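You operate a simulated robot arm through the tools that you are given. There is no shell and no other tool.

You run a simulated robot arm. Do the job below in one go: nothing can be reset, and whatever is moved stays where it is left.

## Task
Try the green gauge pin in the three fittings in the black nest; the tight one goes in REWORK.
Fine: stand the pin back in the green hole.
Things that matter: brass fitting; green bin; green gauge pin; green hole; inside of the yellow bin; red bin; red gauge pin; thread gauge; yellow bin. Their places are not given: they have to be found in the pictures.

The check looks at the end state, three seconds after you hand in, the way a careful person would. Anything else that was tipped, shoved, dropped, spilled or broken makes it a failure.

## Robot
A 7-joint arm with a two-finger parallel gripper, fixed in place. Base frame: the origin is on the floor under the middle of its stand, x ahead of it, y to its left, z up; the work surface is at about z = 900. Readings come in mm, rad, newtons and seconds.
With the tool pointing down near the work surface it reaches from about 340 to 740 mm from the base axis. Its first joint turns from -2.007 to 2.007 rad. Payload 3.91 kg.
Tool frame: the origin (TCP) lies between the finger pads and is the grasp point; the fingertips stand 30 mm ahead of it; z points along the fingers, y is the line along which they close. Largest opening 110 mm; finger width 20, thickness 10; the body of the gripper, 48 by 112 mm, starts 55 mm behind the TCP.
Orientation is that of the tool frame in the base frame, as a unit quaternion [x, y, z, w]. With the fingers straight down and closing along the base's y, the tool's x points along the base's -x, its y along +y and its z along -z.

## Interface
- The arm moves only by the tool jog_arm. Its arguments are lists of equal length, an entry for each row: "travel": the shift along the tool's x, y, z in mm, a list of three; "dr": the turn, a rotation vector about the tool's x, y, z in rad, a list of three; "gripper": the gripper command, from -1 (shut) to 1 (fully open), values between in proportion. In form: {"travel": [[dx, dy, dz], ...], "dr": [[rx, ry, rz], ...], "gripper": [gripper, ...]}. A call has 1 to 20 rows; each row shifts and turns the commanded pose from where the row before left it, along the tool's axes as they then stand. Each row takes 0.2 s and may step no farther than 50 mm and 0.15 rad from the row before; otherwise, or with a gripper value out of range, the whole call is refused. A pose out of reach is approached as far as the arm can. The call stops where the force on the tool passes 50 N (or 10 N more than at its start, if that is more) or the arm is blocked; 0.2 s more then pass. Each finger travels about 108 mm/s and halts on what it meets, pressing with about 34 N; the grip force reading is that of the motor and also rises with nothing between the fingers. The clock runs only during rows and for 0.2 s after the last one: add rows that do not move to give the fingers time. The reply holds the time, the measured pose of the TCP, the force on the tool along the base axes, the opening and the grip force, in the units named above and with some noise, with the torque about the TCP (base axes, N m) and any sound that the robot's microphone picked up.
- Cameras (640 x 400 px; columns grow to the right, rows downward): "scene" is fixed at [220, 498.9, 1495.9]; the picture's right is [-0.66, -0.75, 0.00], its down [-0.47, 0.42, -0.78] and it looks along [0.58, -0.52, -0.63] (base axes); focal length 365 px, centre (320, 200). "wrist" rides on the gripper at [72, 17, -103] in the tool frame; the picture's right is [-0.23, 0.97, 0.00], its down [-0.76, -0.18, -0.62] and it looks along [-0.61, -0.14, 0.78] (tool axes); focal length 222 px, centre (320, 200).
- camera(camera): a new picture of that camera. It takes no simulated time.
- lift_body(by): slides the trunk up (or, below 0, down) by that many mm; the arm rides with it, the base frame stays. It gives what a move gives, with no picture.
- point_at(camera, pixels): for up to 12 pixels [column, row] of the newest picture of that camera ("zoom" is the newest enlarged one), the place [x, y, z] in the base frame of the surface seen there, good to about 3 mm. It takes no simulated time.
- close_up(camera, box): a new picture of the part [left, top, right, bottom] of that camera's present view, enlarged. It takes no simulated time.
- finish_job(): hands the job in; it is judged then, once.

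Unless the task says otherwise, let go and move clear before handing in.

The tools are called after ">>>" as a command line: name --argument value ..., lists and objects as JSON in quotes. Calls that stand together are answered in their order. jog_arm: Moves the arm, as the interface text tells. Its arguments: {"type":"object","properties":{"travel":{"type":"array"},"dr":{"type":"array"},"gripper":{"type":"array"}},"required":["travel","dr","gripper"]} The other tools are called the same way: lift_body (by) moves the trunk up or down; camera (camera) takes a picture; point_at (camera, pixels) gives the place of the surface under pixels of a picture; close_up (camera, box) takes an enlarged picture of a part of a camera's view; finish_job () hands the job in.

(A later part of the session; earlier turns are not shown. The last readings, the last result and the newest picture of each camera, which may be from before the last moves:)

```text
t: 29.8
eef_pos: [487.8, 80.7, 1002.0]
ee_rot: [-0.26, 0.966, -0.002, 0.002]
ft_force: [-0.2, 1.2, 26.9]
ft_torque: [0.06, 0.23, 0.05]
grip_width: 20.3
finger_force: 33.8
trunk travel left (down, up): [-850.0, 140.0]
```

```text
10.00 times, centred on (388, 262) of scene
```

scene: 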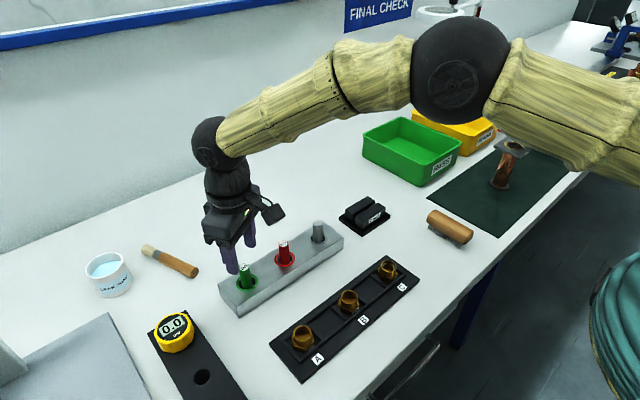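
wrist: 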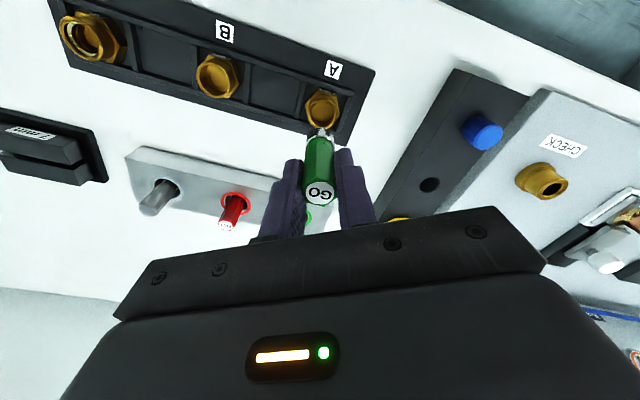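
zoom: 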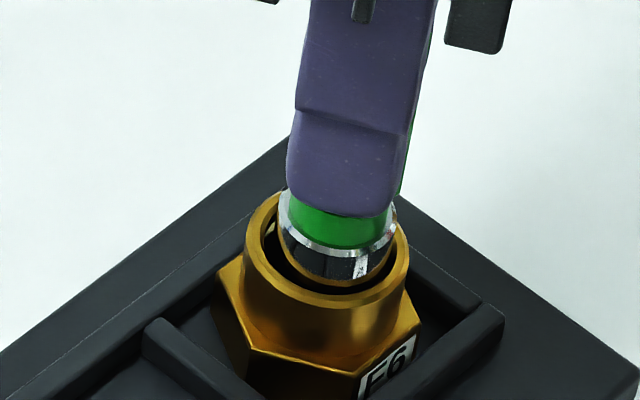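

C stops the pin at z≈937 with 27 N and most of the silver still outside, about 11 mm short of where A and B let it go. C is therefore the tight one. I'll lift off and carry the pin back over the green hole.

>>> jog_arm --travel '[[0, 0, -3], [0, 0, -5], [0, 0, -8], [0, 0, -15], [0, 0, -20], [0, 0, -20], [0, 0, -20], [0, 0, 0]]' --dr '[[0, 0, 0], [0, 0, 0], [0, 0, 0], [0, 0, 0], [0, 0, 0], [0, 0, 0], [0, 0, 0], [0, 0, 0]]' --gripper '[-1, -1, -1, -1, -1, -1, -1, -1]'

>>> camera --camera "wrist"

>>> camera --camera "scene"

```text
t: 31.6
eef_pos: [489.1, 80.8, 1090.6]
ee_rot: [-0.259, 0.966, 0.0, -0.001]
ft_force: [-0.8, -0.2, -1.1]
ft_torque: [0.03, -0.01, -0.01]
grip_width: 20.1
finger_force: 34.4
trunk travel left (down, up): [-850.0, 140.0]
```

```text
taken
```

wrist: 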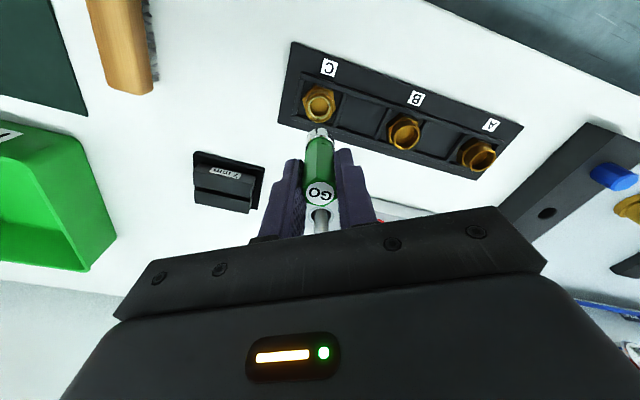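

```text
taken
```

scene: 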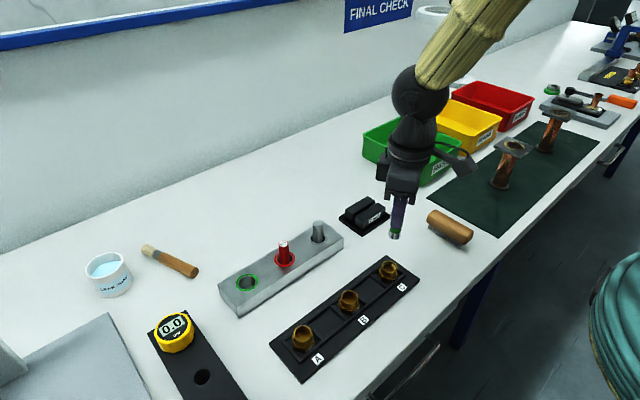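

All three fittings are still seated and the pin is unchanged in the grip. Now carrying it over the empty green hole (247,283).

>>> jog_arm --travel '[[-31.3, 15.05, 0], [-31.3, 15.05, 0], [-31.3, 15.05, 0], [-31.3, 15.05, 0], [-31.3, 15.05, 0], [-31.3, 15.05, 0], [-31.3, 15.05, 0], [-31.2, 15.05, 0], [0, 0, 0], [0, 0, 0]]' --dr '[[0, 0, 0], [0, 0, 0], [0, 0, 0], [0, 0, 0], [0, 0, 0], [0, 0, 0], [0, 0, 0], [0, 0, 0], [0, 0, 0], [0, 0, 0]]' --gripper '[-1, -1, -1, -1, -1, -1, -1, -1, -1, -1]'

>>> close_up --camera "wrist" --box '[256, 80, 384, 160]'

>>> close_up --camera "scene" --box '[180, 200, 340, 300]'

```text
t: 33.8
eef_pos: [644.1, 312.0, 1089.5]
ee_rot: [-0.259, 0.966, 0.0, -0.001]
ft_force: [-0.1, -1.0, -1.3]
ft_torque: [-0.04, -0.01, -0.01]
grip_width: 20.1
finger_force: 34.4
trunk travel left (down, up): [-850.0, 140.0]
```

```text
5.00 times, centred on (320, 120) of wrist
```

zoom: 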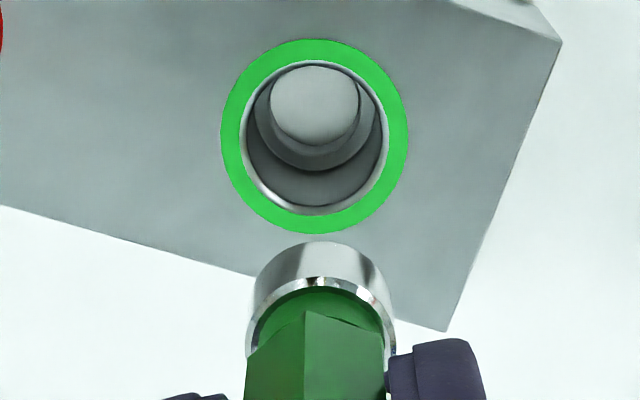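

```text
4.00 times, centred on (260, 250) of scene
```

zoom: 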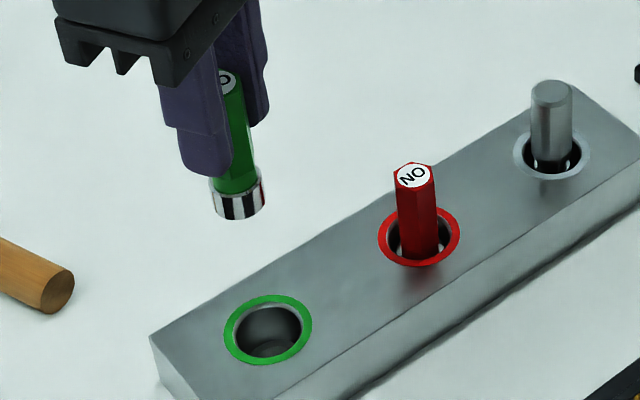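

The hole ring centre is about 1.2 mm left of the pin axis (zoom column 314.5). I'll correct and descend until the pin is just above the block, then check.

>>> jog_arm --travel '[[0.86, -1.03, 15], [0, 0, 20], [0, 0, 20], [0, 0, 15], [0, 0, 6], [0, 0, 0]]' --dr '[[0, 0, 0], [0, 0, 0], [0, 0, 0], [0, 0, 0], [0, 0, 0], [0, 0, 0]]' --gripper '[-1, -1, -1, -1, -1, -1]'

>>> close_up --camera "wrist" --box '[256, 80, 384, 160]'

>>> close_up --camera "scene" --box '[213, 250, 277, 290]'

```text
t: 35.2
eef_pos: [644.4, 309.3, 1014.0]
ee_rot: [-0.259, 0.966, 0.0, 0.0]
ft_force: [0.0, 0.0, -0.3]
ft_torque: [-0.02, 0.0, 0.0]
grip_width: 20.0
finger_force: 34.1
trunk travel left (down, up): [-850.0, 140.0]
```

```text
5.00 times, centred on (320, 120) of wrist
```

zoom: 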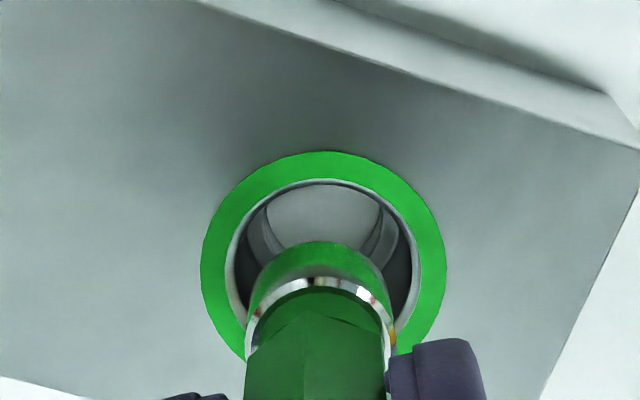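

```text
10.00 times, centred on (245, 270) of scene
```

zoom: 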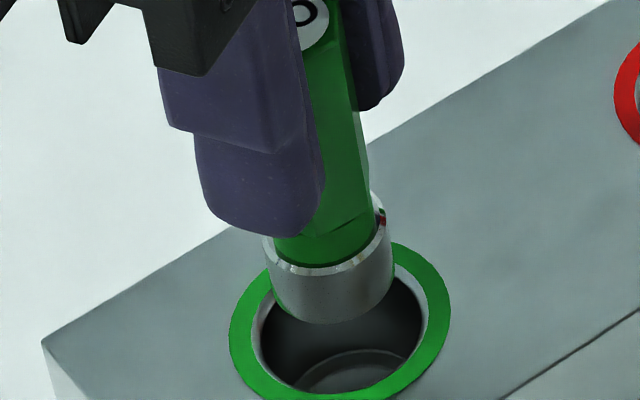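

Both views show the pin centred over the green hole. Lowering it in, with slow steps at the end to feel the seat.

>>> jog_arm --travel '[[0, 0, 5], [0, 0, 6], [0, 0, 8], [0, 0, 8], [0, 0, 6], [0, 0, 3], [0, 0, 1], [0, 0, 1], [0, 0, 0]]' --dr '[[0, 0, 0], [0, 0, 0], [0, 0, 0], [0, 0, 0], [0, 0, 0], [0, 0, 0], [0, 0, 0], [0, 0, 0], [0, 0, 0]]' --gripper '[-1, -1, -1, -1, -1, -1, -1, -1, -1]'

>>> close_up --camera "scene" --box '[213, 250, 277, 290]'

```text
t: 37.2
eef_pos: [644.2, 308.4, 975.7]
ee_rot: [-0.26, 0.966, 0.0, -0.001]
ft_force: [0.3, -0.5, -1.3]
ft_torque: [-0.02, 0.0, 0.04]
grip_width: 20.2
finger_force: 33.9
trunk travel left (down, up): [-850.0, 140.0]
```

```text
10.00 times, centred on (245, 270) of scene
```

zoom: 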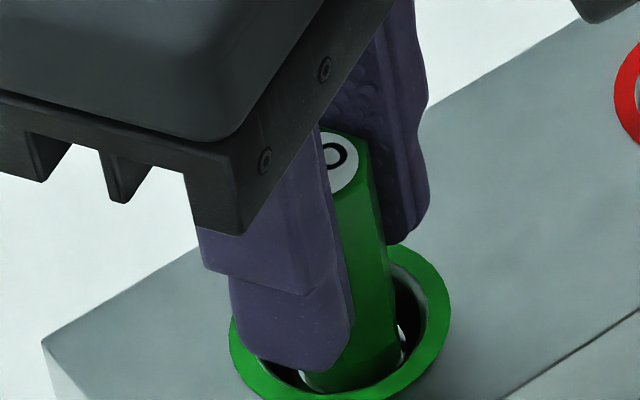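

The pin is in the hole with no seat contact yet. I'll step down a little more until it touches.

>>> jog_arm --travel '[[0, 0, 0.7], [0, 0, 0.7], [0, 0, 0]]' --dr '[[0, 0, 0], [0, 0, 0], [0, 0, 0]]' --gripper '[-1, -1, -1]'

```text
t: 38.0
eef_pos: [643.6, 309.4, 973.7]
ee_rot: [-0.259, 0.966, -0.001, 0.0]
ft_force: [-0.8, 0.1, -1.1]
ft_torque: [0.02, -0.02, -0.02]
grip_width: 20.2
finger_force: 34.1
trunk travel left (down, up): [-850.0, 140.0]
```

>>> jog_arm --travel '[[0, 0, 0.7], [0, 0, 0.7], [0, 0, 0.7], [0, 0, 0]]' --dr '[[0, 0, 0], [0, 0, 0], [0, 0, 0], [0, 0, 0]]' --gripper '[-1, -1, -1, -1]'

```text
t: 39.0
eef_pos: [645.3, 310.1, 974.4]
ee_rot: [-0.26, 0.966, 0.001, 0.002]
ft_force: [0.2, 1.1, 10.1]
ft_torque: [0.08, 0.03, 0.0]
grip_width: 20.1
finger_force: 34.5
trunk travel left (down, up): [-850.0, 140.0]
```

Seated, with 10 N felt. I'll ease up 1 mm, then open the fingers slowly and look.

>>> jog_arm --travel '[[0, 0, -1], [0, 0, 0], [0, 0, 0], [0, 0, 0], [0, 0, 0], [0, 0, 0]]' --dr '[[0, 0, 0], [0, 0, 0], [0, 0, 0], [0, 0, 0], [0, 0, 0], [0, 0, 0]]' --gripper '[-1, -0.55, -0.4, -0.2, 0, 0]'

>>> close_up --camera "scene" --box '[180, 210, 340, 310]'

>>> camera --camera "wrist"

```text
t: 40.4
eef_pos: [642.8, 308.7, 972.8]
ee_rot: [-0.26, 0.966, 0.0, 0.001]
ft_force: [0.8, -0.7, -0.7]
ft_torque: [0.0, 0.02, -0.03]
grip_width: 55.3
finger_force: 0.1
trunk travel left (down, up): [-850.0, 140.0]
```

```text
4.00 times, centred on (260, 260) of scene
```

zoom: 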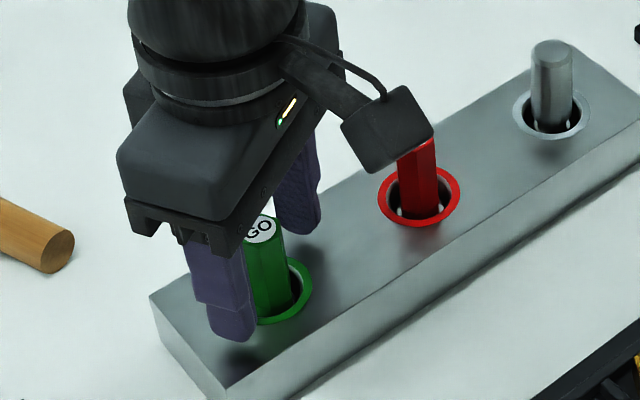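

```text
taken
```

wrist: 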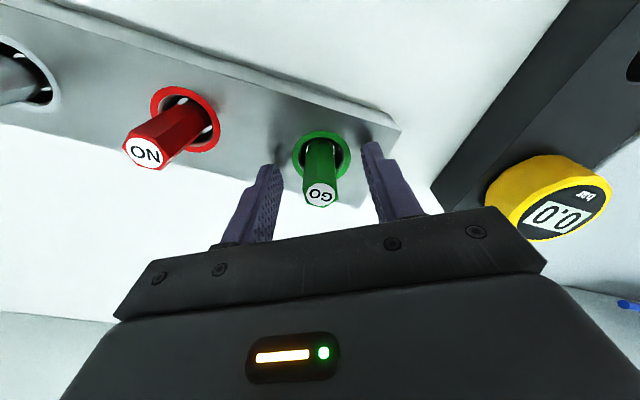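

The GO pin stands in the green hole by itself. I'll rise straight up and clear of it, then check.

>>> jog_arm --travel '[[0, 0, -10], [0, 0, -15], [0, 0, -20], [0, 0, -25], [0, 0, -25], [0, 0, -25], [0, 0, 0]]' --dr '[[0, 0, 0], [0, 0, 0], [0, 0, 0], [0, 0, 0], [0, 0, 0], [0, 0, 0], [0, 0, 0]]' --gripper '[0, 0, 0, 0, 0, 0, 0]'

>>> close_up --camera "wrist" --box '[240, 70, 400, 170]'

>>> close_up --camera "scene" --box '[180, 210, 340, 310]'

```text
t: 42.0
eef_pos: [643.7, 308.1, 1093.5]
ee_rot: [-0.259, 0.966, -0.001, 0.0]
ft_force: [0.2, 0.0, -0.4]
ft_torque: [0.03, -0.02, -0.01]
grip_width: 54.7
finger_force: 0.0
trunk travel left (down, up): [-850.0, 140.0]
```

```text
4.00 times, centred on (320, 120) of wrist
```

zoom: 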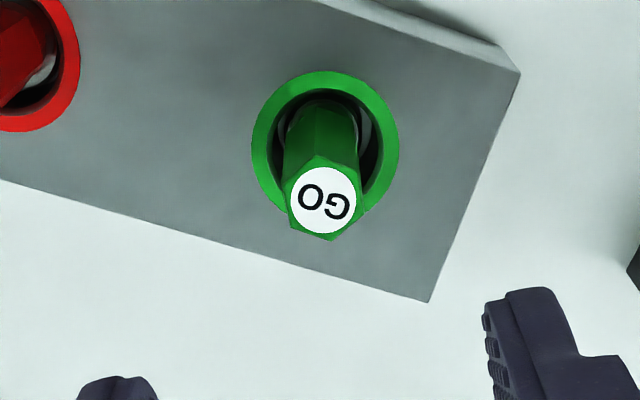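

```text
4.00 times, centred on (260, 260) of scene
```

zoom: 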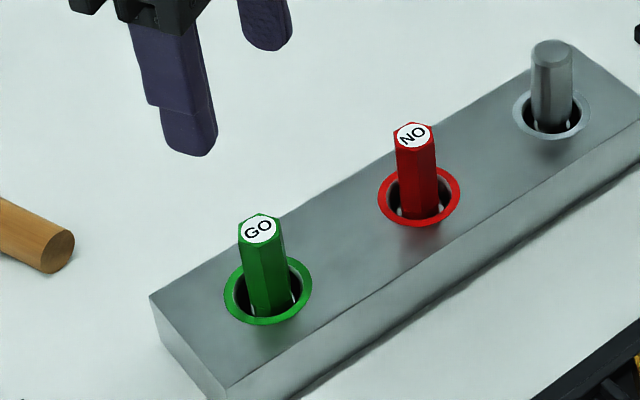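

The green pin is upright in its hole, like the red and grey ones. Now I'll move back over fitting C and turn the gripper to line up with the arm.

>>> jog_arm --travel '[[31.1, -14.9, 0], [31.1, -14.9, 0], [31.1, -14.9, 0], [31.1, -14.9, 0], [31.1, -14.9, 0], [31.1, -14.9, 0], [31.1, -14.9, 0], [31.1, -14.9, 0], [0, 0, 10], [0, 0, 10], [0, 0, 10], [0, 0, 0]]' --dr '[[0, 0, 0], [0, 0, 0], [0, 0, 0], [0, 0, 0], [0, 0, 0], [0, 0, 0], [0, 0, 0], [0, 0, 0], [0, 0, 0.12], [0, 0, 0.12], [0, 0, 0.12], [0, 0, 0]]' --gripper '[0.1, 0.1, 0.1, 0.1, 0.1, 0.1, 0.1, 0.1, 0.1, 0.1, 0.1, 0.1]'

>>> camera --camera "wrist"

>>> close_up --camera "wrist" --box '[256, 80, 384, 160]'

```text
t: 44.6
eef_pos: [487.8, 80.4, 1062.6]
ee_rot: [-0.081, 0.997, 0.0, -0.001]
ft_force: [0.0, 0.1, 0.0]
ft_torque: [0.0, 0.0, 0.0]
grip_width: 60.5
finger_force: 0.1
trunk travel left (down, up): [-850.0, 140.0]
```

```text
taken
```

wrist: 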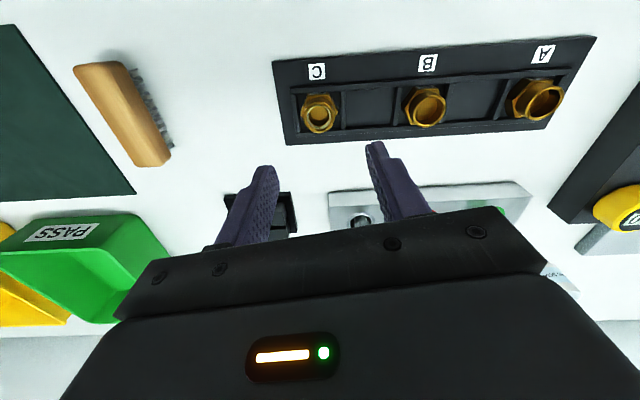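

```text
5.00 times, centred on (320, 120) of wrist
```

zoom: 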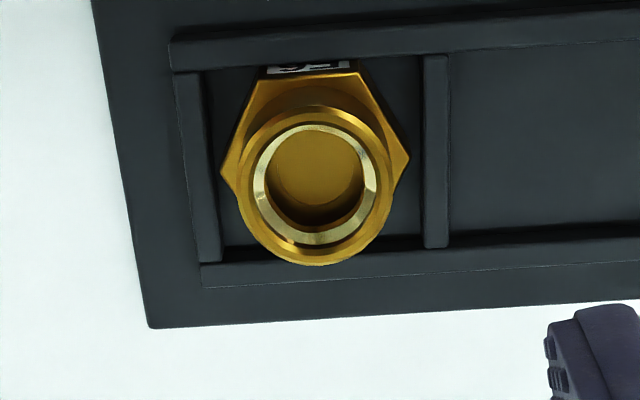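

The rim of C is centred at wrist pixel (319, 117), about 1 mm off. I'll check the rib and hex heights so the fingertips clear them.

>>> point_at --camera "zoom" --pixels '[[436, 150], [530, 150], [190, 150], [315, 250], [320, 45], [240, 165], [398, 160], [245, 190], [388, 190], [315, 170], [315, 270], [120, 200]]'

>>> close_up --camera "scene" --box '[356, 245, 420, 285]'

```text
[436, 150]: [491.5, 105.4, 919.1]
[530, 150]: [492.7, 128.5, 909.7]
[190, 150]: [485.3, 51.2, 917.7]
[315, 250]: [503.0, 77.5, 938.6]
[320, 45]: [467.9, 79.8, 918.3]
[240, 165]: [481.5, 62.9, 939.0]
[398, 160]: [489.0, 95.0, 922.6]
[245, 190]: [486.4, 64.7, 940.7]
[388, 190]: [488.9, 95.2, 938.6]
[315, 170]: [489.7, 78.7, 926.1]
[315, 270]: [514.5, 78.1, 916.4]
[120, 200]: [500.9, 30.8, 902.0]
```

```text
10.00 times, centred on (388, 265) of scene
```

zoom: 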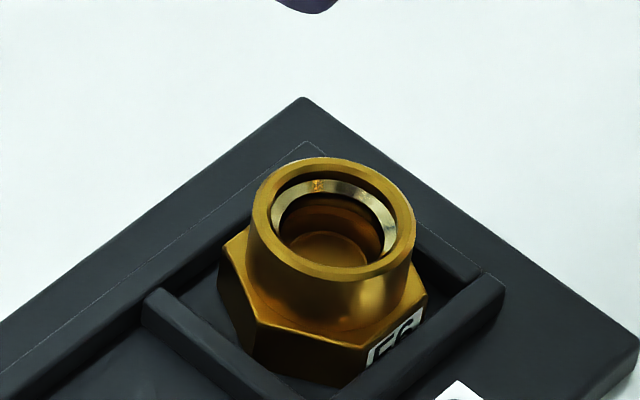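

Ribs top out at z≈918.5 and the hex at z≈922.5, so fingertips at z≈926 will grip only the round neck. Descending to TCP z≈956.

>>> jog_arm --travel '[[0.91, -0.81, 20], [0, 0, 20], [0, 0, 20], [0, 0, 20], [0, 0, 14], [0, 0, 8], [0, 0, 4], [0, 0, 0]]' --dr '[[0, 0, 0], [0, 0, 0], [0, 0, 0], [0, 0, 0], [0, 0, 0], [0, 0, 0], [0, 0, 0], [0, 0, 0]]' --gripper '[0.1, 0.1, 0.1, 0.1, 0.1, 0.1, 0.1, 0.1]'

>>> camera --camera "wrist"

>>> close_up --camera "scene" --box '[340, 232, 436, 292]'

```text
t: 46.4
eef_pos: [487.9, 80.8, 956.9]
ee_rot: [-0.082, 0.997, -0.001, 0.0]
ft_force: [0.9, -0.4, -0.1]
ft_torque: [0.05, 0.0, -0.01]
grip_width: 60.3
finger_force: 0.1
trunk travel left (down, up): [-850.0, 140.0]
```

```text
taken
```

wrist: 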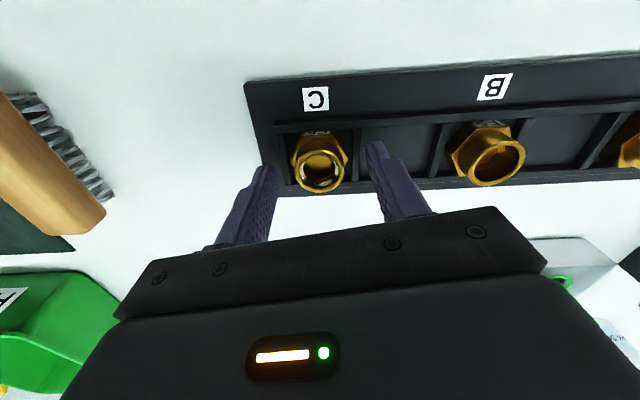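

```text
6.67 times, centred on (388, 262) of scene
```

zoom: 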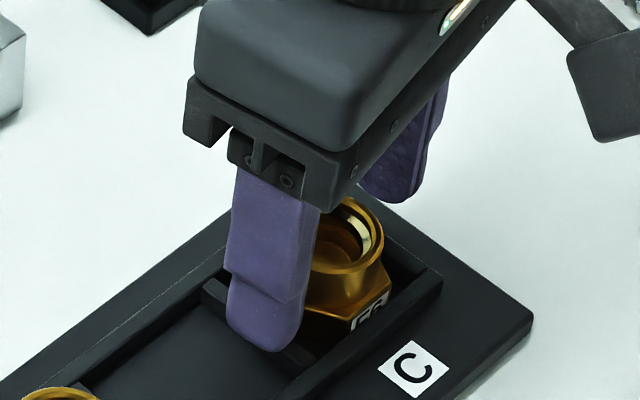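

The fingers straddle C's neck with the rim centred at (320, 171). Closing the gripper.

>>> jog_arm --travel '[[0, 0, 0], [0, 0, 0], [0, 0, 0], [0, 0, 0], [0, 0, 0]]' --dr '[[0, 0, 0], [0, 0, 0], [0, 0, 0], [0, 0, 0], [0, 0, 0]]' --gripper '[-0.2, -0.6, -1, -1, -1]'

>>> close_up --camera "scene" --box '[340, 232, 436, 292]'

```text
t: 47.6
eef_pos: [487.5, 80.3, 957.8]
ee_rot: [-0.083, 0.997, -0.001, 0.001]
ft_force: [-1.2, -0.2, 0.2]
ft_torque: [-0.06, -0.01, 0.02]
grip_width: 30.0
finger_force: 34.1
trunk travel left (down, up): [-850.0, 140.0]
```

```text
6.67 times, centred on (388, 262) of scene
```

zoom: 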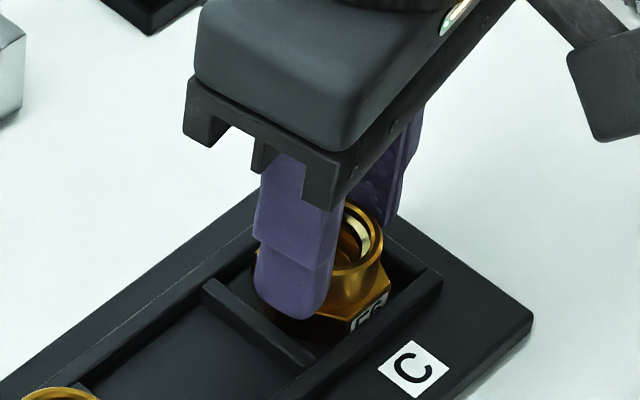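

Gripped at 30 mm width with 34 N. Lifting straight up slowly out of the nest.

>>> jog_arm --travel '[[0, 0, -3], [0, 0, -5], [0, 0, -8], [0, 0, -12], [0, 0, -18], [0, 0, -20], [0, 0, -20], [0, 0, -20], [0, 0, -20], [0, 0, 0]]' --dr '[[0, 0, 0], [0, 0, 0], [0, 0, 0], [0, 0, 0], [0, 0, 0], [0, 0, 0], [0, 0, 0], [0, 0, 0], [0, 0, 0], [0, 0, 0]]' --gripper '[-1, -1, -1, -1, -1, -1, -1, -1, -1, -1]'

>>> camera --camera "scene"

>>> camera --camera "wrist"

```text
t: 49.8
eef_pos: [489.0, 81.9, 1084.2]
ee_rot: [-0.083, 0.997, 0.0, 0.0]
ft_force: [-0.5, 0.9, -2.2]
ft_torque: [-0.02, -0.02, -0.03]
grip_width: 30.4
finger_force: 33.5
trunk travel left (down, up): [-850.0, 140.0]
```

```text
taken
```

scene: 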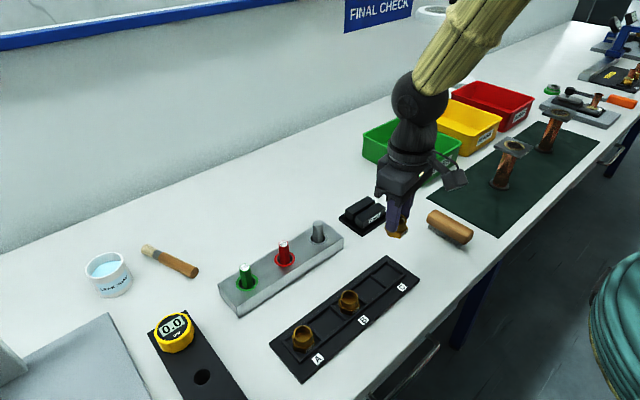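

```text
taken
```

wrist: 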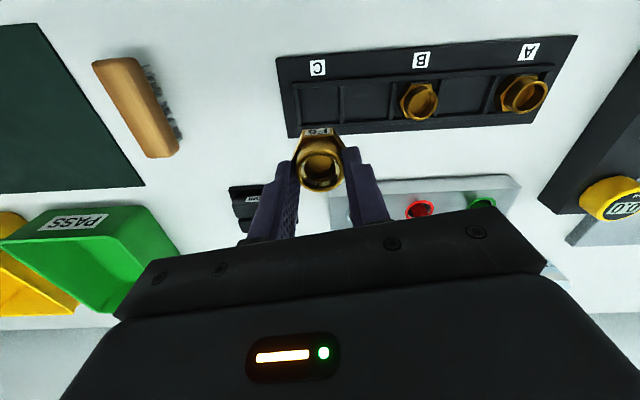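

C is held and clear; A and B remain seated and the green pin stands. I'll rise and then swing toward the yellow bin, turning the tool with the arm.

>>> jog_arm --travel '[[0, 0, -19], [0, 0, -19], [0, 0, -19], [0, 0, -19], [0, 0, -19], [1.02, -42.21, 0], [-1.83, -42.18, 0], [-4.67, -41.96, 0], [-7.49, -41.55, 0], [-10.27, -40.95, 0], [-13.01, -40.17, 0], [-15.69, -39.2, 0], [-18.3, -38.05, 0], [-20.83, -36.73, 0], [-23.26, -35.24, 0], [-25.57, -33.6, 0], [-27.79, -31.79, 0], [0, 0, 0], [0, 0, 0]]' --dr '[[0, 0, 0], [0, 0, 0], [0, 0, 0], [0, 0, 0], [0, 0, 0], [0, 0, 0.0675], [0, 0, 0.0675], [0, 0, 0.0675], [0, 0, 0.0675], [0, 0, 0.0675], [0, 0, 0.0675], [0, 0, 0.0675], [0, 0, 0.0675], [0, 0, 0.0675], [0, 0, 0.0675], [0, 0, 0.0675], [0, 0, 0.0675], [0, 0, 0], [0, 0, 0]]' --gripper '[-1, -1, -1, -1, -1, -1, -1, -1, -1, -1, -1, -1, -1, -1, -1, -1, -1, -1, -1]'

>>> camera --camera "scene"

>>> camera --camera "wrist"

```text
t: 53.8
eef_pos: [559.4, -423.4, 1179.6]
ee_rot: [0.318, 0.948, 0.001, -0.001]
ft_force: [0.1, 0.3, -0.7]
ft_torque: [-0.02, -0.01, -0.01]
grip_width: 30.5
finger_force: 34.1
trunk travel left (down, up): [-850.0, 140.0]
```

```text
taken
```

scene: 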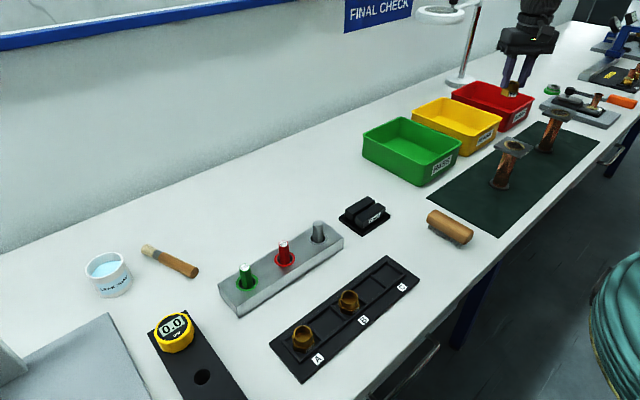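

```text
taken
```

wrist: 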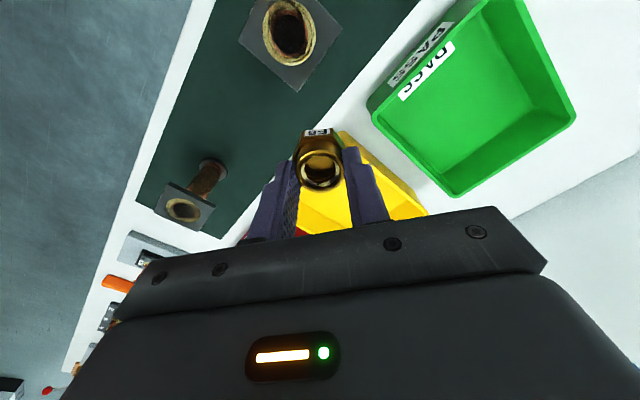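

The pose was reached exactly, with C held over the dark gap beside the bins. I'll test how far the arm extends outward at this height.

>>> jog_arm --travel '[[-25, 0, 0], [-25, 0, 0], [-25, 0, 0], [0, 0, 0], [0, 0, 0]]' --dr '[[0, 0, 0], [0, 0, 0], [0, 0, 0], [0, 0, 0], [0, 0, 0]]' --gripper '[-1, -1, -1, -1, -1]'

```text
t: 55.0
eef_pos: [595.0, -442.6, 1176.6]
ee_rot: [0.317, 0.948, 0.0, -0.001]
ft_force: [-0.6, -0.6, -1.2]
ft_torque: [0.01, 0.04, 0.0]
grip_width: 29.9
finger_force: 34.0
out of reach, approached as far as the arm can: row 2, 3
trunk travel left (down, up): [-850.0, 140.0]
```

With the tool vertical the arm tops out at about 741 mm radius, so I need tilt. I'll tilt the tool outward by about 30° at this safe height and see where it ends up.

>>> jog_arm --travel '[[0, 0, 0], [0, 0, 0], [0, 0, 0], [0, 0, 0], [0, 0, 0], [0, 0, 0]]' --dr '[[0, -0.13, 0], [0, -0.13, 0], [0, -0.13, 0], [0, -0.13, 0], [0, 0, 0], [0, 0, 0]]' --gripper '[-1, -1, -1, -1, -1, -1]'

>>> camera --camera "wrist"

>>> camera --camera "scene"

```text
t: 56.4
eef_pos: [595.5, -442.2, 1177.6]
ee_rot: [0.307, 0.917, -0.081, 0.243]
ft_force: [0.9, 0.6, -2.4]
ft_torque: [-0.01, 0.02, 0.0]
grip_width: 29.6
finger_force: 33.9
trunk travel left (down, up): [-850.0, 140.0]
```

```text
taken
```

wrist: 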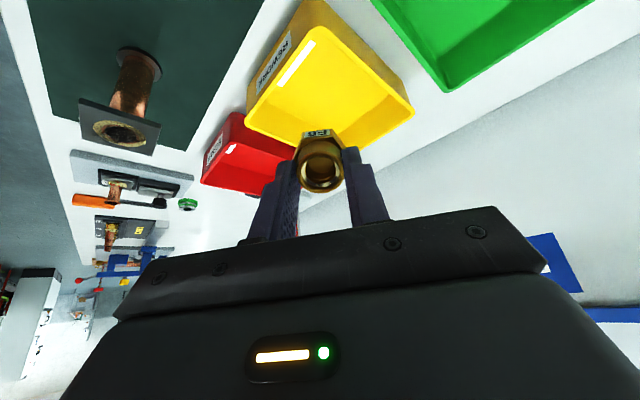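

```text
taken
```

scene: 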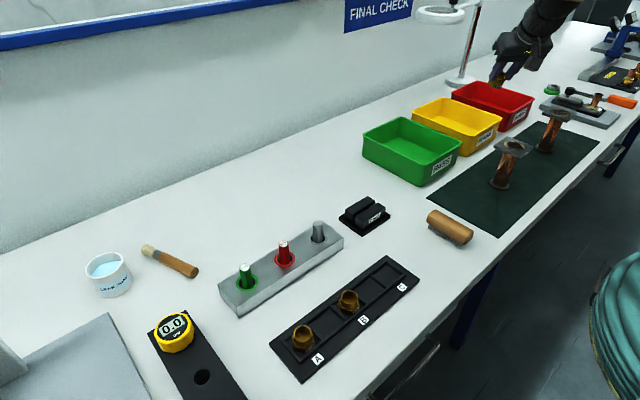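

The tilt is as intended (tool axis pointing outward and down at 30°), and the yellow bin is straight ahead in the wrist view. Now I'll push outward horizontally toward radius 847, staying high.

>>> jog_arm --travel '[[-17.4, 0, 9.92], [-17.4, 0, 9.92], [-17.4, 0, 9.92], [-17.4, 0, 9.92], [-17.4, 0, 9.92], [0, 0, 0], [0, 0, 0]]' --dr '[[0, 0, 0], [0, 0, 0], [0, 0, 0], [0, 0, 0], [0, 0, 0], [0, 0, 0], [0, 0, 0]]' --gripper '[-1, -1, -1, -1, -1, -1, -1]'

```text
t: 58.0
eef_pos: [675.0, -502.4, 1175.4]
ee_rot: [0.307, 0.917, -0.081, 0.243]
ft_force: [-0.6, -0.4, -1.7]
ft_torque: [0.03, 0.03, 0.01]
grip_width: 29.9
finger_force: 34.0
trunk travel left (down, up): [-850.0, 140.0]
```

The arm reached (675, −502, 1175) without complaint. I'll descend part of the way vertically and look at both views.

>>> jog_arm --travel '[[9.9, 0, 17.4], [9.9, 0, 17.4], [9.9, 0, 17.4], [9.9, 0, 17.4], [9.9, 0, 17.4], [0, 0, 0], [0, 0, 0]]' --dr '[[0, 0, 0], [0, 0, 0], [0, 0, 0], [0, 0, 0], [0, 0, 0], [0, 0, 0], [0, 0, 0]]' --gripper '[-1, -1, -1, -1, -1, -1, -1]'

>>> camera --camera "wrist"

>>> camera --camera "scene"

```text
t: 59.6
eef_pos: [675.9, -503.4, 1074.7]
ee_rot: [0.306, 0.916, -0.082, 0.244]
ft_force: [0.2, 0.8, -2.2]
ft_torque: [0.04, 0.03, 0.0]
grip_width: 29.9
finger_force: 34.0
trunk travel left (down, up): [-850.0, 140.0]
```

```text
taken
```

wrist: 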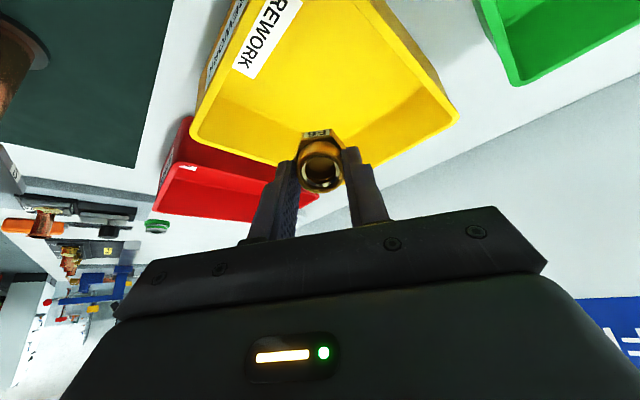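

```text
taken
```

scene: 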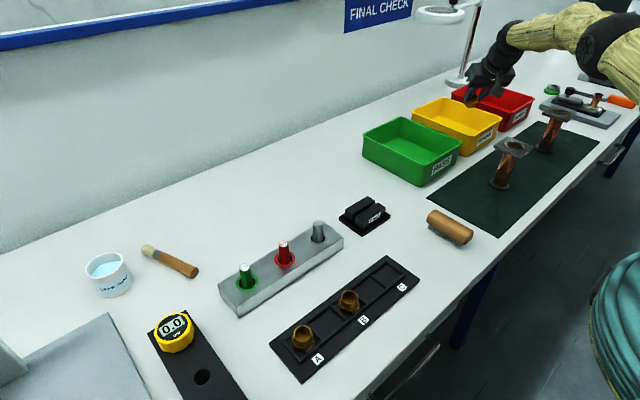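

>>> close_up --camera "scene" --box '[400, 10, 640, 160]'

>>> close_up --camera "wrist" --box '[180, 0, 480, 200]'

```text
2.67 times, centred on (520, 85) of scene
```

zoom: 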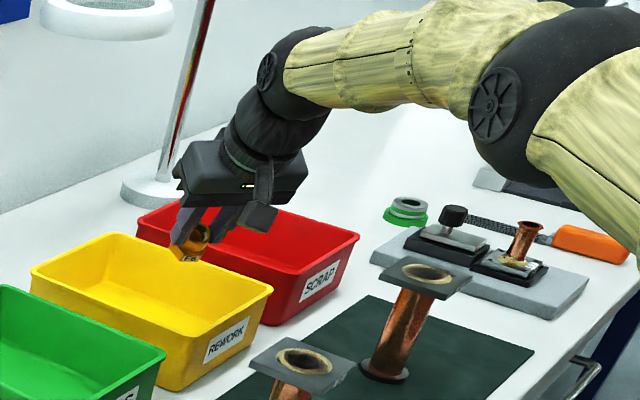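

```text
2.00 times, centred on (330, 100) of wrist
```

zoom: 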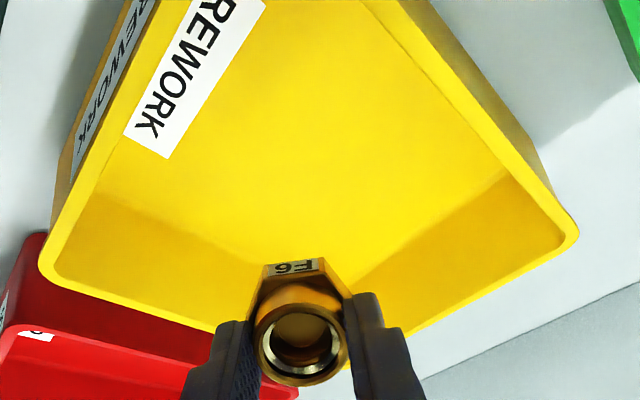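

Before lowering further I'll check the elbow and forearm clearance above the copper pipes, and where the fitting is.

>>> point_at --camera "scene" --pixels '[[587, 60], [600, 75], [620, 85], [636, 105], [550, 45], [508, 60], [498, 88], [472, 98], [548, 112], [513, 145], [486, 72], [560, 30]]'

```text
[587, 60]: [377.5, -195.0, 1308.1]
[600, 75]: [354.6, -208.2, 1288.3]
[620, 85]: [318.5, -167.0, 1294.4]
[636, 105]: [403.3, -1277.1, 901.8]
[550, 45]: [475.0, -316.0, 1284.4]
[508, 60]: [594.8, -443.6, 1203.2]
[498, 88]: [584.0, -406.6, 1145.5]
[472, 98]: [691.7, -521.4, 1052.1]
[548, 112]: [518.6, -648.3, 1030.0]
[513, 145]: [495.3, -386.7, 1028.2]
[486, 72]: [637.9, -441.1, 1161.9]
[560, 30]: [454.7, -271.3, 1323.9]
```

Elbow and forearm are at z≈1280+, well above the pipes (1030), and the fitting is over the bin at about (692, −521). Descending 75 mm more so it enters the bin.

>>> jog_arm --travel '[[7.43, 0, 13.05], [7.43, 0, 13.05], [7.43, 0, 13.05], [7.43, 0, 13.05], [7.43, 0, 13.05], [0, 0, 0], [0, 0, 0]]' --dr '[[0, 0, 0], [0, 0, 0], [0, 0, 0], [0, 0, 0], [0, 0, 0], [0, 0, 0], [0, 0, 0]]' --gripper '[-1, -1, -1, -1, -1, -1, -1]'

>>> camera --camera "wrist"

>>> close_up --camera "scene" --box '[400, 40, 560, 140]'

```text
t: 61.2
eef_pos: [676.0, -502.5, 999.7]
ee_rot: [0.307, 0.916, -0.082, 0.243]
ft_force: [-0.6, -0.5, -1.3]
ft_torque: [0.02, 0.02, -0.01]
grip_width: 29.8
finger_force: 34.1
trunk travel left (down, up): [-850.0, 140.0]
```

```text
taken
```

wrist: 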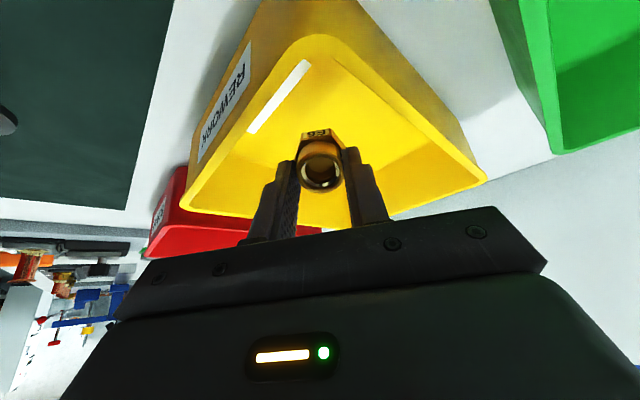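

```text
4.00 times, centred on (480, 90) of scene
```

zoom: 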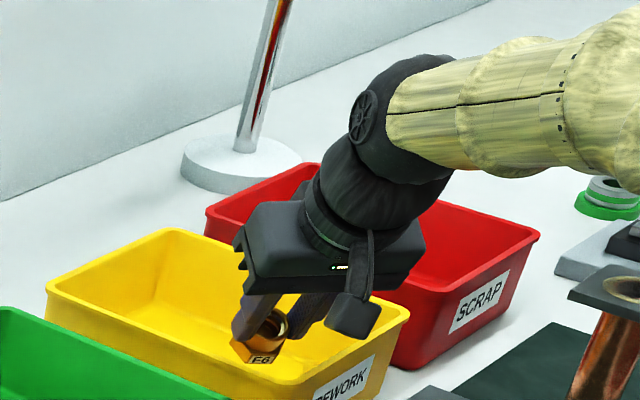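

The fitting is now at the bin mouth. I'll check clearances of the camera box and gripper to the bin rim before the last descent.

>>> point_at --camera "zoom" --pixels '[[350, 328], [378, 305], [335, 320], [255, 362], [240, 335], [245, 290], [400, 265], [330, 282], [240, 355], [405, 315], [270, 385], [232, 345]]'

```text
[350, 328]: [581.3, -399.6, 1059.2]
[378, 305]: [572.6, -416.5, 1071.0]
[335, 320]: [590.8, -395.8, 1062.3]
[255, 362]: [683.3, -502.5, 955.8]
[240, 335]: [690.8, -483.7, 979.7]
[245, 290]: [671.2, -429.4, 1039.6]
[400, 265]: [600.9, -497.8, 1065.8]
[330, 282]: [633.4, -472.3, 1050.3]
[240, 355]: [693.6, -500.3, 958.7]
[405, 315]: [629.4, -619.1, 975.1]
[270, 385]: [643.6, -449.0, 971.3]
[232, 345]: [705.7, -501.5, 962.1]
```

Clearances are fine (camera box 59 mm and gripper 40 mm above the TCP height). Lowering the fitting toward the bin floor with slow steps at the end.

>>> jog_arm --travel '[[3.96, 0, 6.96], [3.96, 0, 6.96], [3.96, 0, 6.96], [2.48, 0, 4.35], [0.99, 0, 1.74], [0.99, 0, 1.74], [0, 0, 0]]' --dr '[[0, 0, 0], [0, 0, 0], [0, 0, 0], [0, 0, 0], [0, 0, 0], [0, 0, 0], [0, 0, 0]]' --gripper '[-1, -1, -1, -1, -1, -1, -1]'

>>> close_up --camera "scene" --box '[400, 60, 560, 160]'

>>> close_up --camera "wrist" --box '[180, 20, 480, 220]'

```text
t: 62.8
eef_pos: [675.5, -502.4, 967.3]
ee_rot: [0.307, 0.916, -0.082, 0.244]
ft_force: [0.5, -0.7, -1.9]
ft_torque: [0.02, 0.0, 0.02]
grip_width: 29.2
finger_force: 34.8
trunk travel left (down, up): [-850.0, 140.0]
```

```text
4.00 times, centred on (480, 110) of scene
```

zoom: 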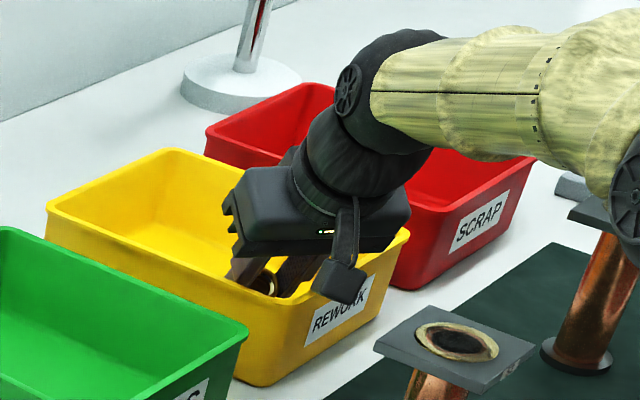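

```text
2.00 times, centred on (330, 120) of wrist
```

zoom: 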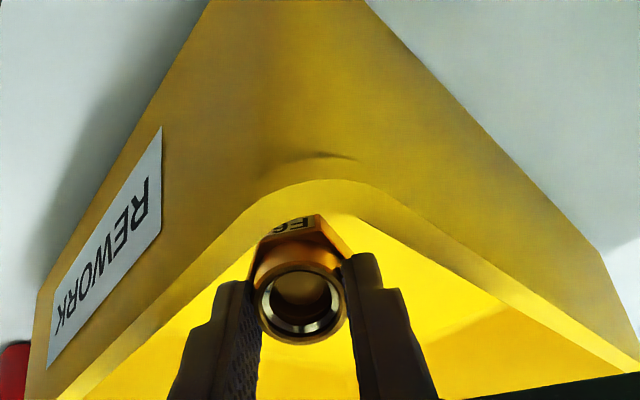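

No contact yet, and the fitting is inside the bin. The elbow looks lower in the scene view near the pipe (556,107), so I'll check its height before going on.

>>> camera --camera "scene"

>>> point_at --camera "scene" --pixels '[[556, 107], [558, 120], [565, 95], [540, 90], [525, 95], [520, 75], [575, 110], [590, 130], [548, 118], [513, 148], [487, 132], [470, 118]]'

```text
taken
```

scene: 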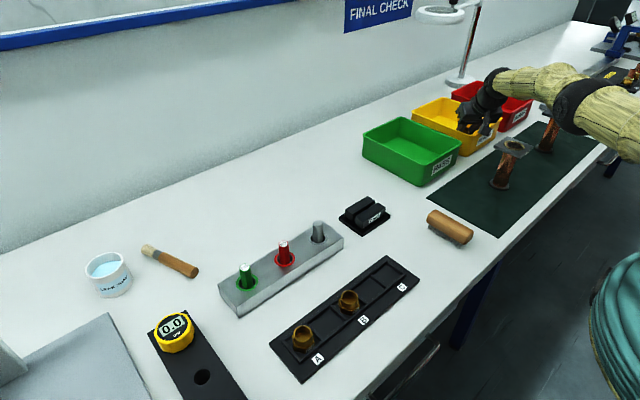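

```text
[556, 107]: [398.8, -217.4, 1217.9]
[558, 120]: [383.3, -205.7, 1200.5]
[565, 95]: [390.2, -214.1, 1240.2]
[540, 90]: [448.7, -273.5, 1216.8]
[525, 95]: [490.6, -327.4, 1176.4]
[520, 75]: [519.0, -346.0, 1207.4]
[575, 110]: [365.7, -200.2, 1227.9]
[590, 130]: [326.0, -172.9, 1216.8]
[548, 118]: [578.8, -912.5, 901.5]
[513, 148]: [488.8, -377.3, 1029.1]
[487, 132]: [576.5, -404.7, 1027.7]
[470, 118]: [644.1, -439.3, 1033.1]
```

Elbow and forearm are above z≈1175, well clear of the pipes at 1029. Continuing down in 1.5 mm steps to feel the bin floor.

>>> jog_arm --travel '[[0.74, 0, 1.3], [0.74, 0, 1.3], [0.74, 0, 1.3], [0.74, 0, 1.3], [0, 0, 0]]' --dr '[[0, 0, 0], [0, 0, 0], [0, 0, 0], [0, 0, 0], [0, 0, 0]]' --gripper '[-1, -1, -1, -1, -1]'

```text
t: 64.0
eef_pos: [675.8, -501.4, 960.6]
ee_rot: [0.306, 0.917, -0.08, 0.244]
ft_force: [-0.2, 0.2, -0.8]
ft_torque: [0.03, 0.01, -0.01]
grip_width: 28.9
finger_force: 34.3
trunk travel left (down, up): [-850.0, 140.0]
```

>>> jog_arm --travel '[[0.5, 0, 0.87], [0.5, 0, 0.87], [0.5, 0, 0.87], [0.5, 0, 0.87], [0, 0, 0]]' --dr '[[0, 0, 0], [0, 0, 0], [0, 0, 0], [0, 0, 0], [0, 0, 0]]' --gripper '[-1, -1, -1, -1, -1]'

>>> close_up --camera "wrist" --box '[180, 20, 480, 220]'

>>> close_up --camera "scene" --box '[430, 85, 526, 145]'

```text
t: 65.2
eef_pos: [675.5, -501.5, 957.7]
ee_rot: [0.307, 0.916, -0.081, 0.244]
ft_force: [0.0, 0.1, -1.2]
ft_torque: [-0.02, 0.01, -0.05]
grip_width: 29.1
finger_force: 33.7
trunk travel left (down, up): [-850.0, 140.0]
```

```text
2.00 times, centred on (330, 120) of wrist
```

zoom: 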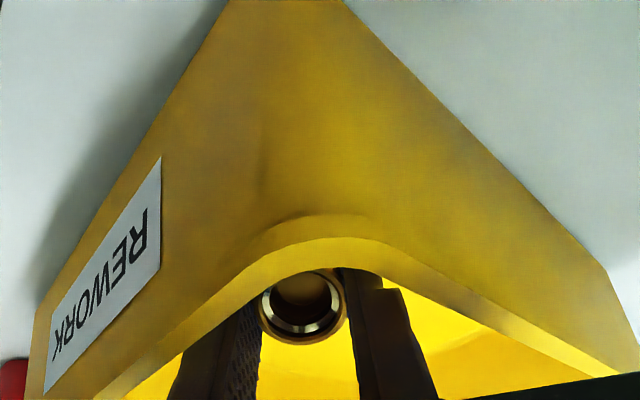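

```text
6.67 times, centred on (478, 115) of scene
```

zoom: 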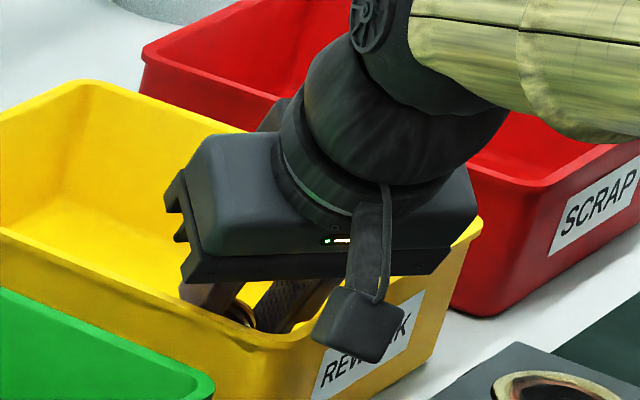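

Still no contact; the fitting's lowest edge should be within a few mm of the floor. A few more 1 mm steps.

>>> jog_arm --travel '[[0.5, 0, 0.87], [0.5, 0, 0.87], [0.5, 0, 0.87], [0.5, 0, 0.87], [0, 0, 0]]' --dr '[[0, 0, 0], [0, 0, 0], [0, 0, 0], [0, 0, 0], [0, 0, 0]]' --gripper '[-1, -1, -1, -1, -1]'

```text
t: 66.4
eef_pos: [675.6, -501.7, 954.8]
ee_rot: [0.306, 0.916, -0.081, 0.245]
ft_force: [0.9, 0.1, 4.0]
ft_torque: [-0.06, -0.05, 0.0]
grip_width: 29.3
finger_force: 34.0
trunk travel left (down, up): [-850.0, 140.0]
```

Light contact with the bin floor (about 5 N). Opening the fingers gently to let the fitting settle.

>>> jog_arm --travel '[[0, 0, 0], [0, 0, 0], [0, 0, 0], [0, 0, 0], [0, 0, 0], [0, 0, 0]]' --dr '[[0, 0, 0], [0, 0, 0], [0, 0, 0], [0, 0, 0], [0, 0, 0], [0, 0, 0]]' --gripper '[-0.42, -0.36, -0.28, -0.2, -0.1, -0.1]'

>>> close_up --camera "wrist" --box '[180, 20, 480, 220]'

>>> close_up --camera "scene" --box '[430, 85, 526, 145]'

```text
t: 67.8
eef_pos: [675.6, -500.6, 954.4]
ee_rot: [0.307, 0.916, -0.082, 0.244]
ft_force: [2.6, -1.0, 0.8]
ft_torque: [0.05, 0.05, 0.03]
grip_width: 48.8
finger_force: 0.0
trunk travel left (down, up): [-850.0, 140.0]
```

```text
2.00 times, centred on (330, 120) of wrist
```

zoom: 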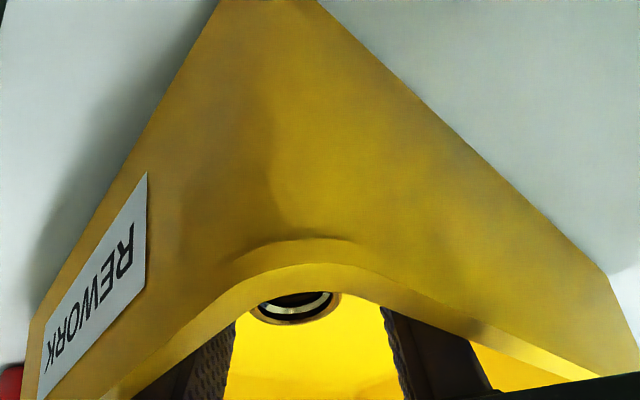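

```text
6.67 times, centred on (478, 115) of scene
```

zoom: 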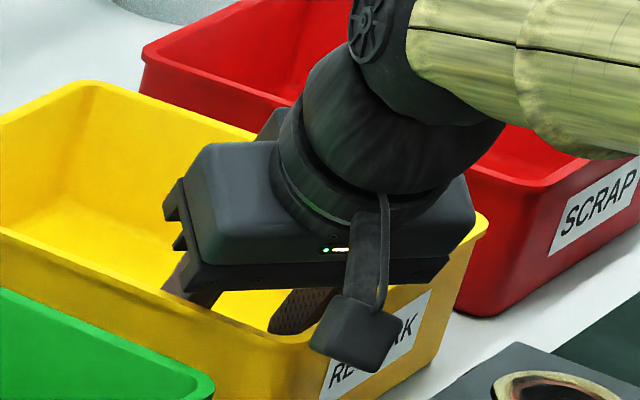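

Fingers are open to 49 mm and the fitting stays between them in the yellow bin. There's a small side force reading, so I'll lift away straight up slowly, then inspect.

>>> jog_arm --travel '[[-1, 0, -1.74], [-1.5, 0, -2.6], [-2.5, 0, -4.35], [-5, 0, -8.7], [0, 0, 0]]' --dr '[[0, 0, 0], [0, 0, 0], [0, 0, 0], [0, 0, 0], [0, 0, 0]]' --gripper '[-0.1, -0.1, -0.1, -0.1, -0.1]'

>>> close_up --camera "wrist" --box '[180, 20, 480, 220]'

>>> close_up --camera "scene" --box '[430, 85, 526, 145]'

```text
t: 69.0
eef_pos: [676.0, -502.2, 973.7]
ee_rot: [0.306, 0.917, -0.081, 0.244]
ft_force: [-0.2, 1.3, 0.6]
ft_torque: [0.0, -0.03, 0.0]
grip_width: 49.5
finger_force: 0.1
trunk travel left (down, up): [-850.0, 140.0]
```

```text
2.00 times, centred on (330, 120) of wrist
```

zoom: 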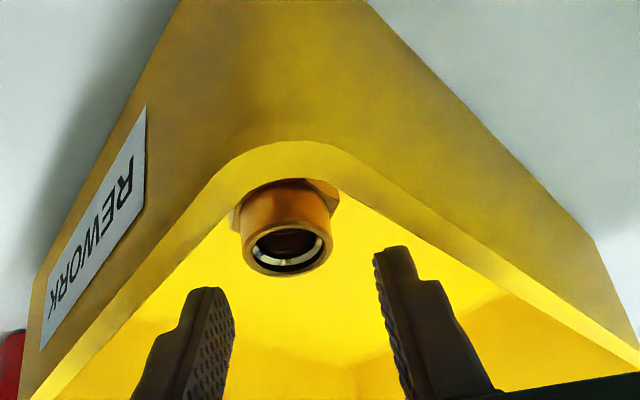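

```text
6.67 times, centred on (478, 115) of scene
```

zoom: 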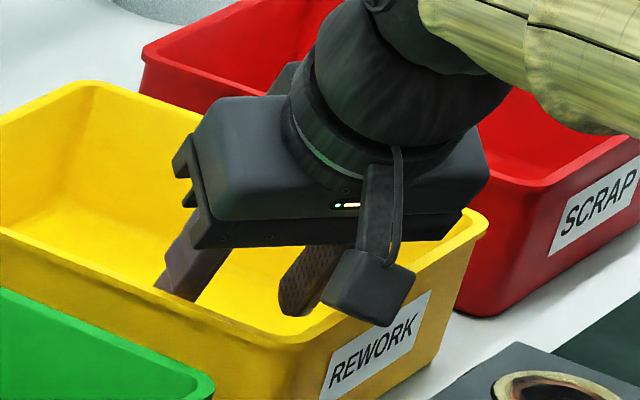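

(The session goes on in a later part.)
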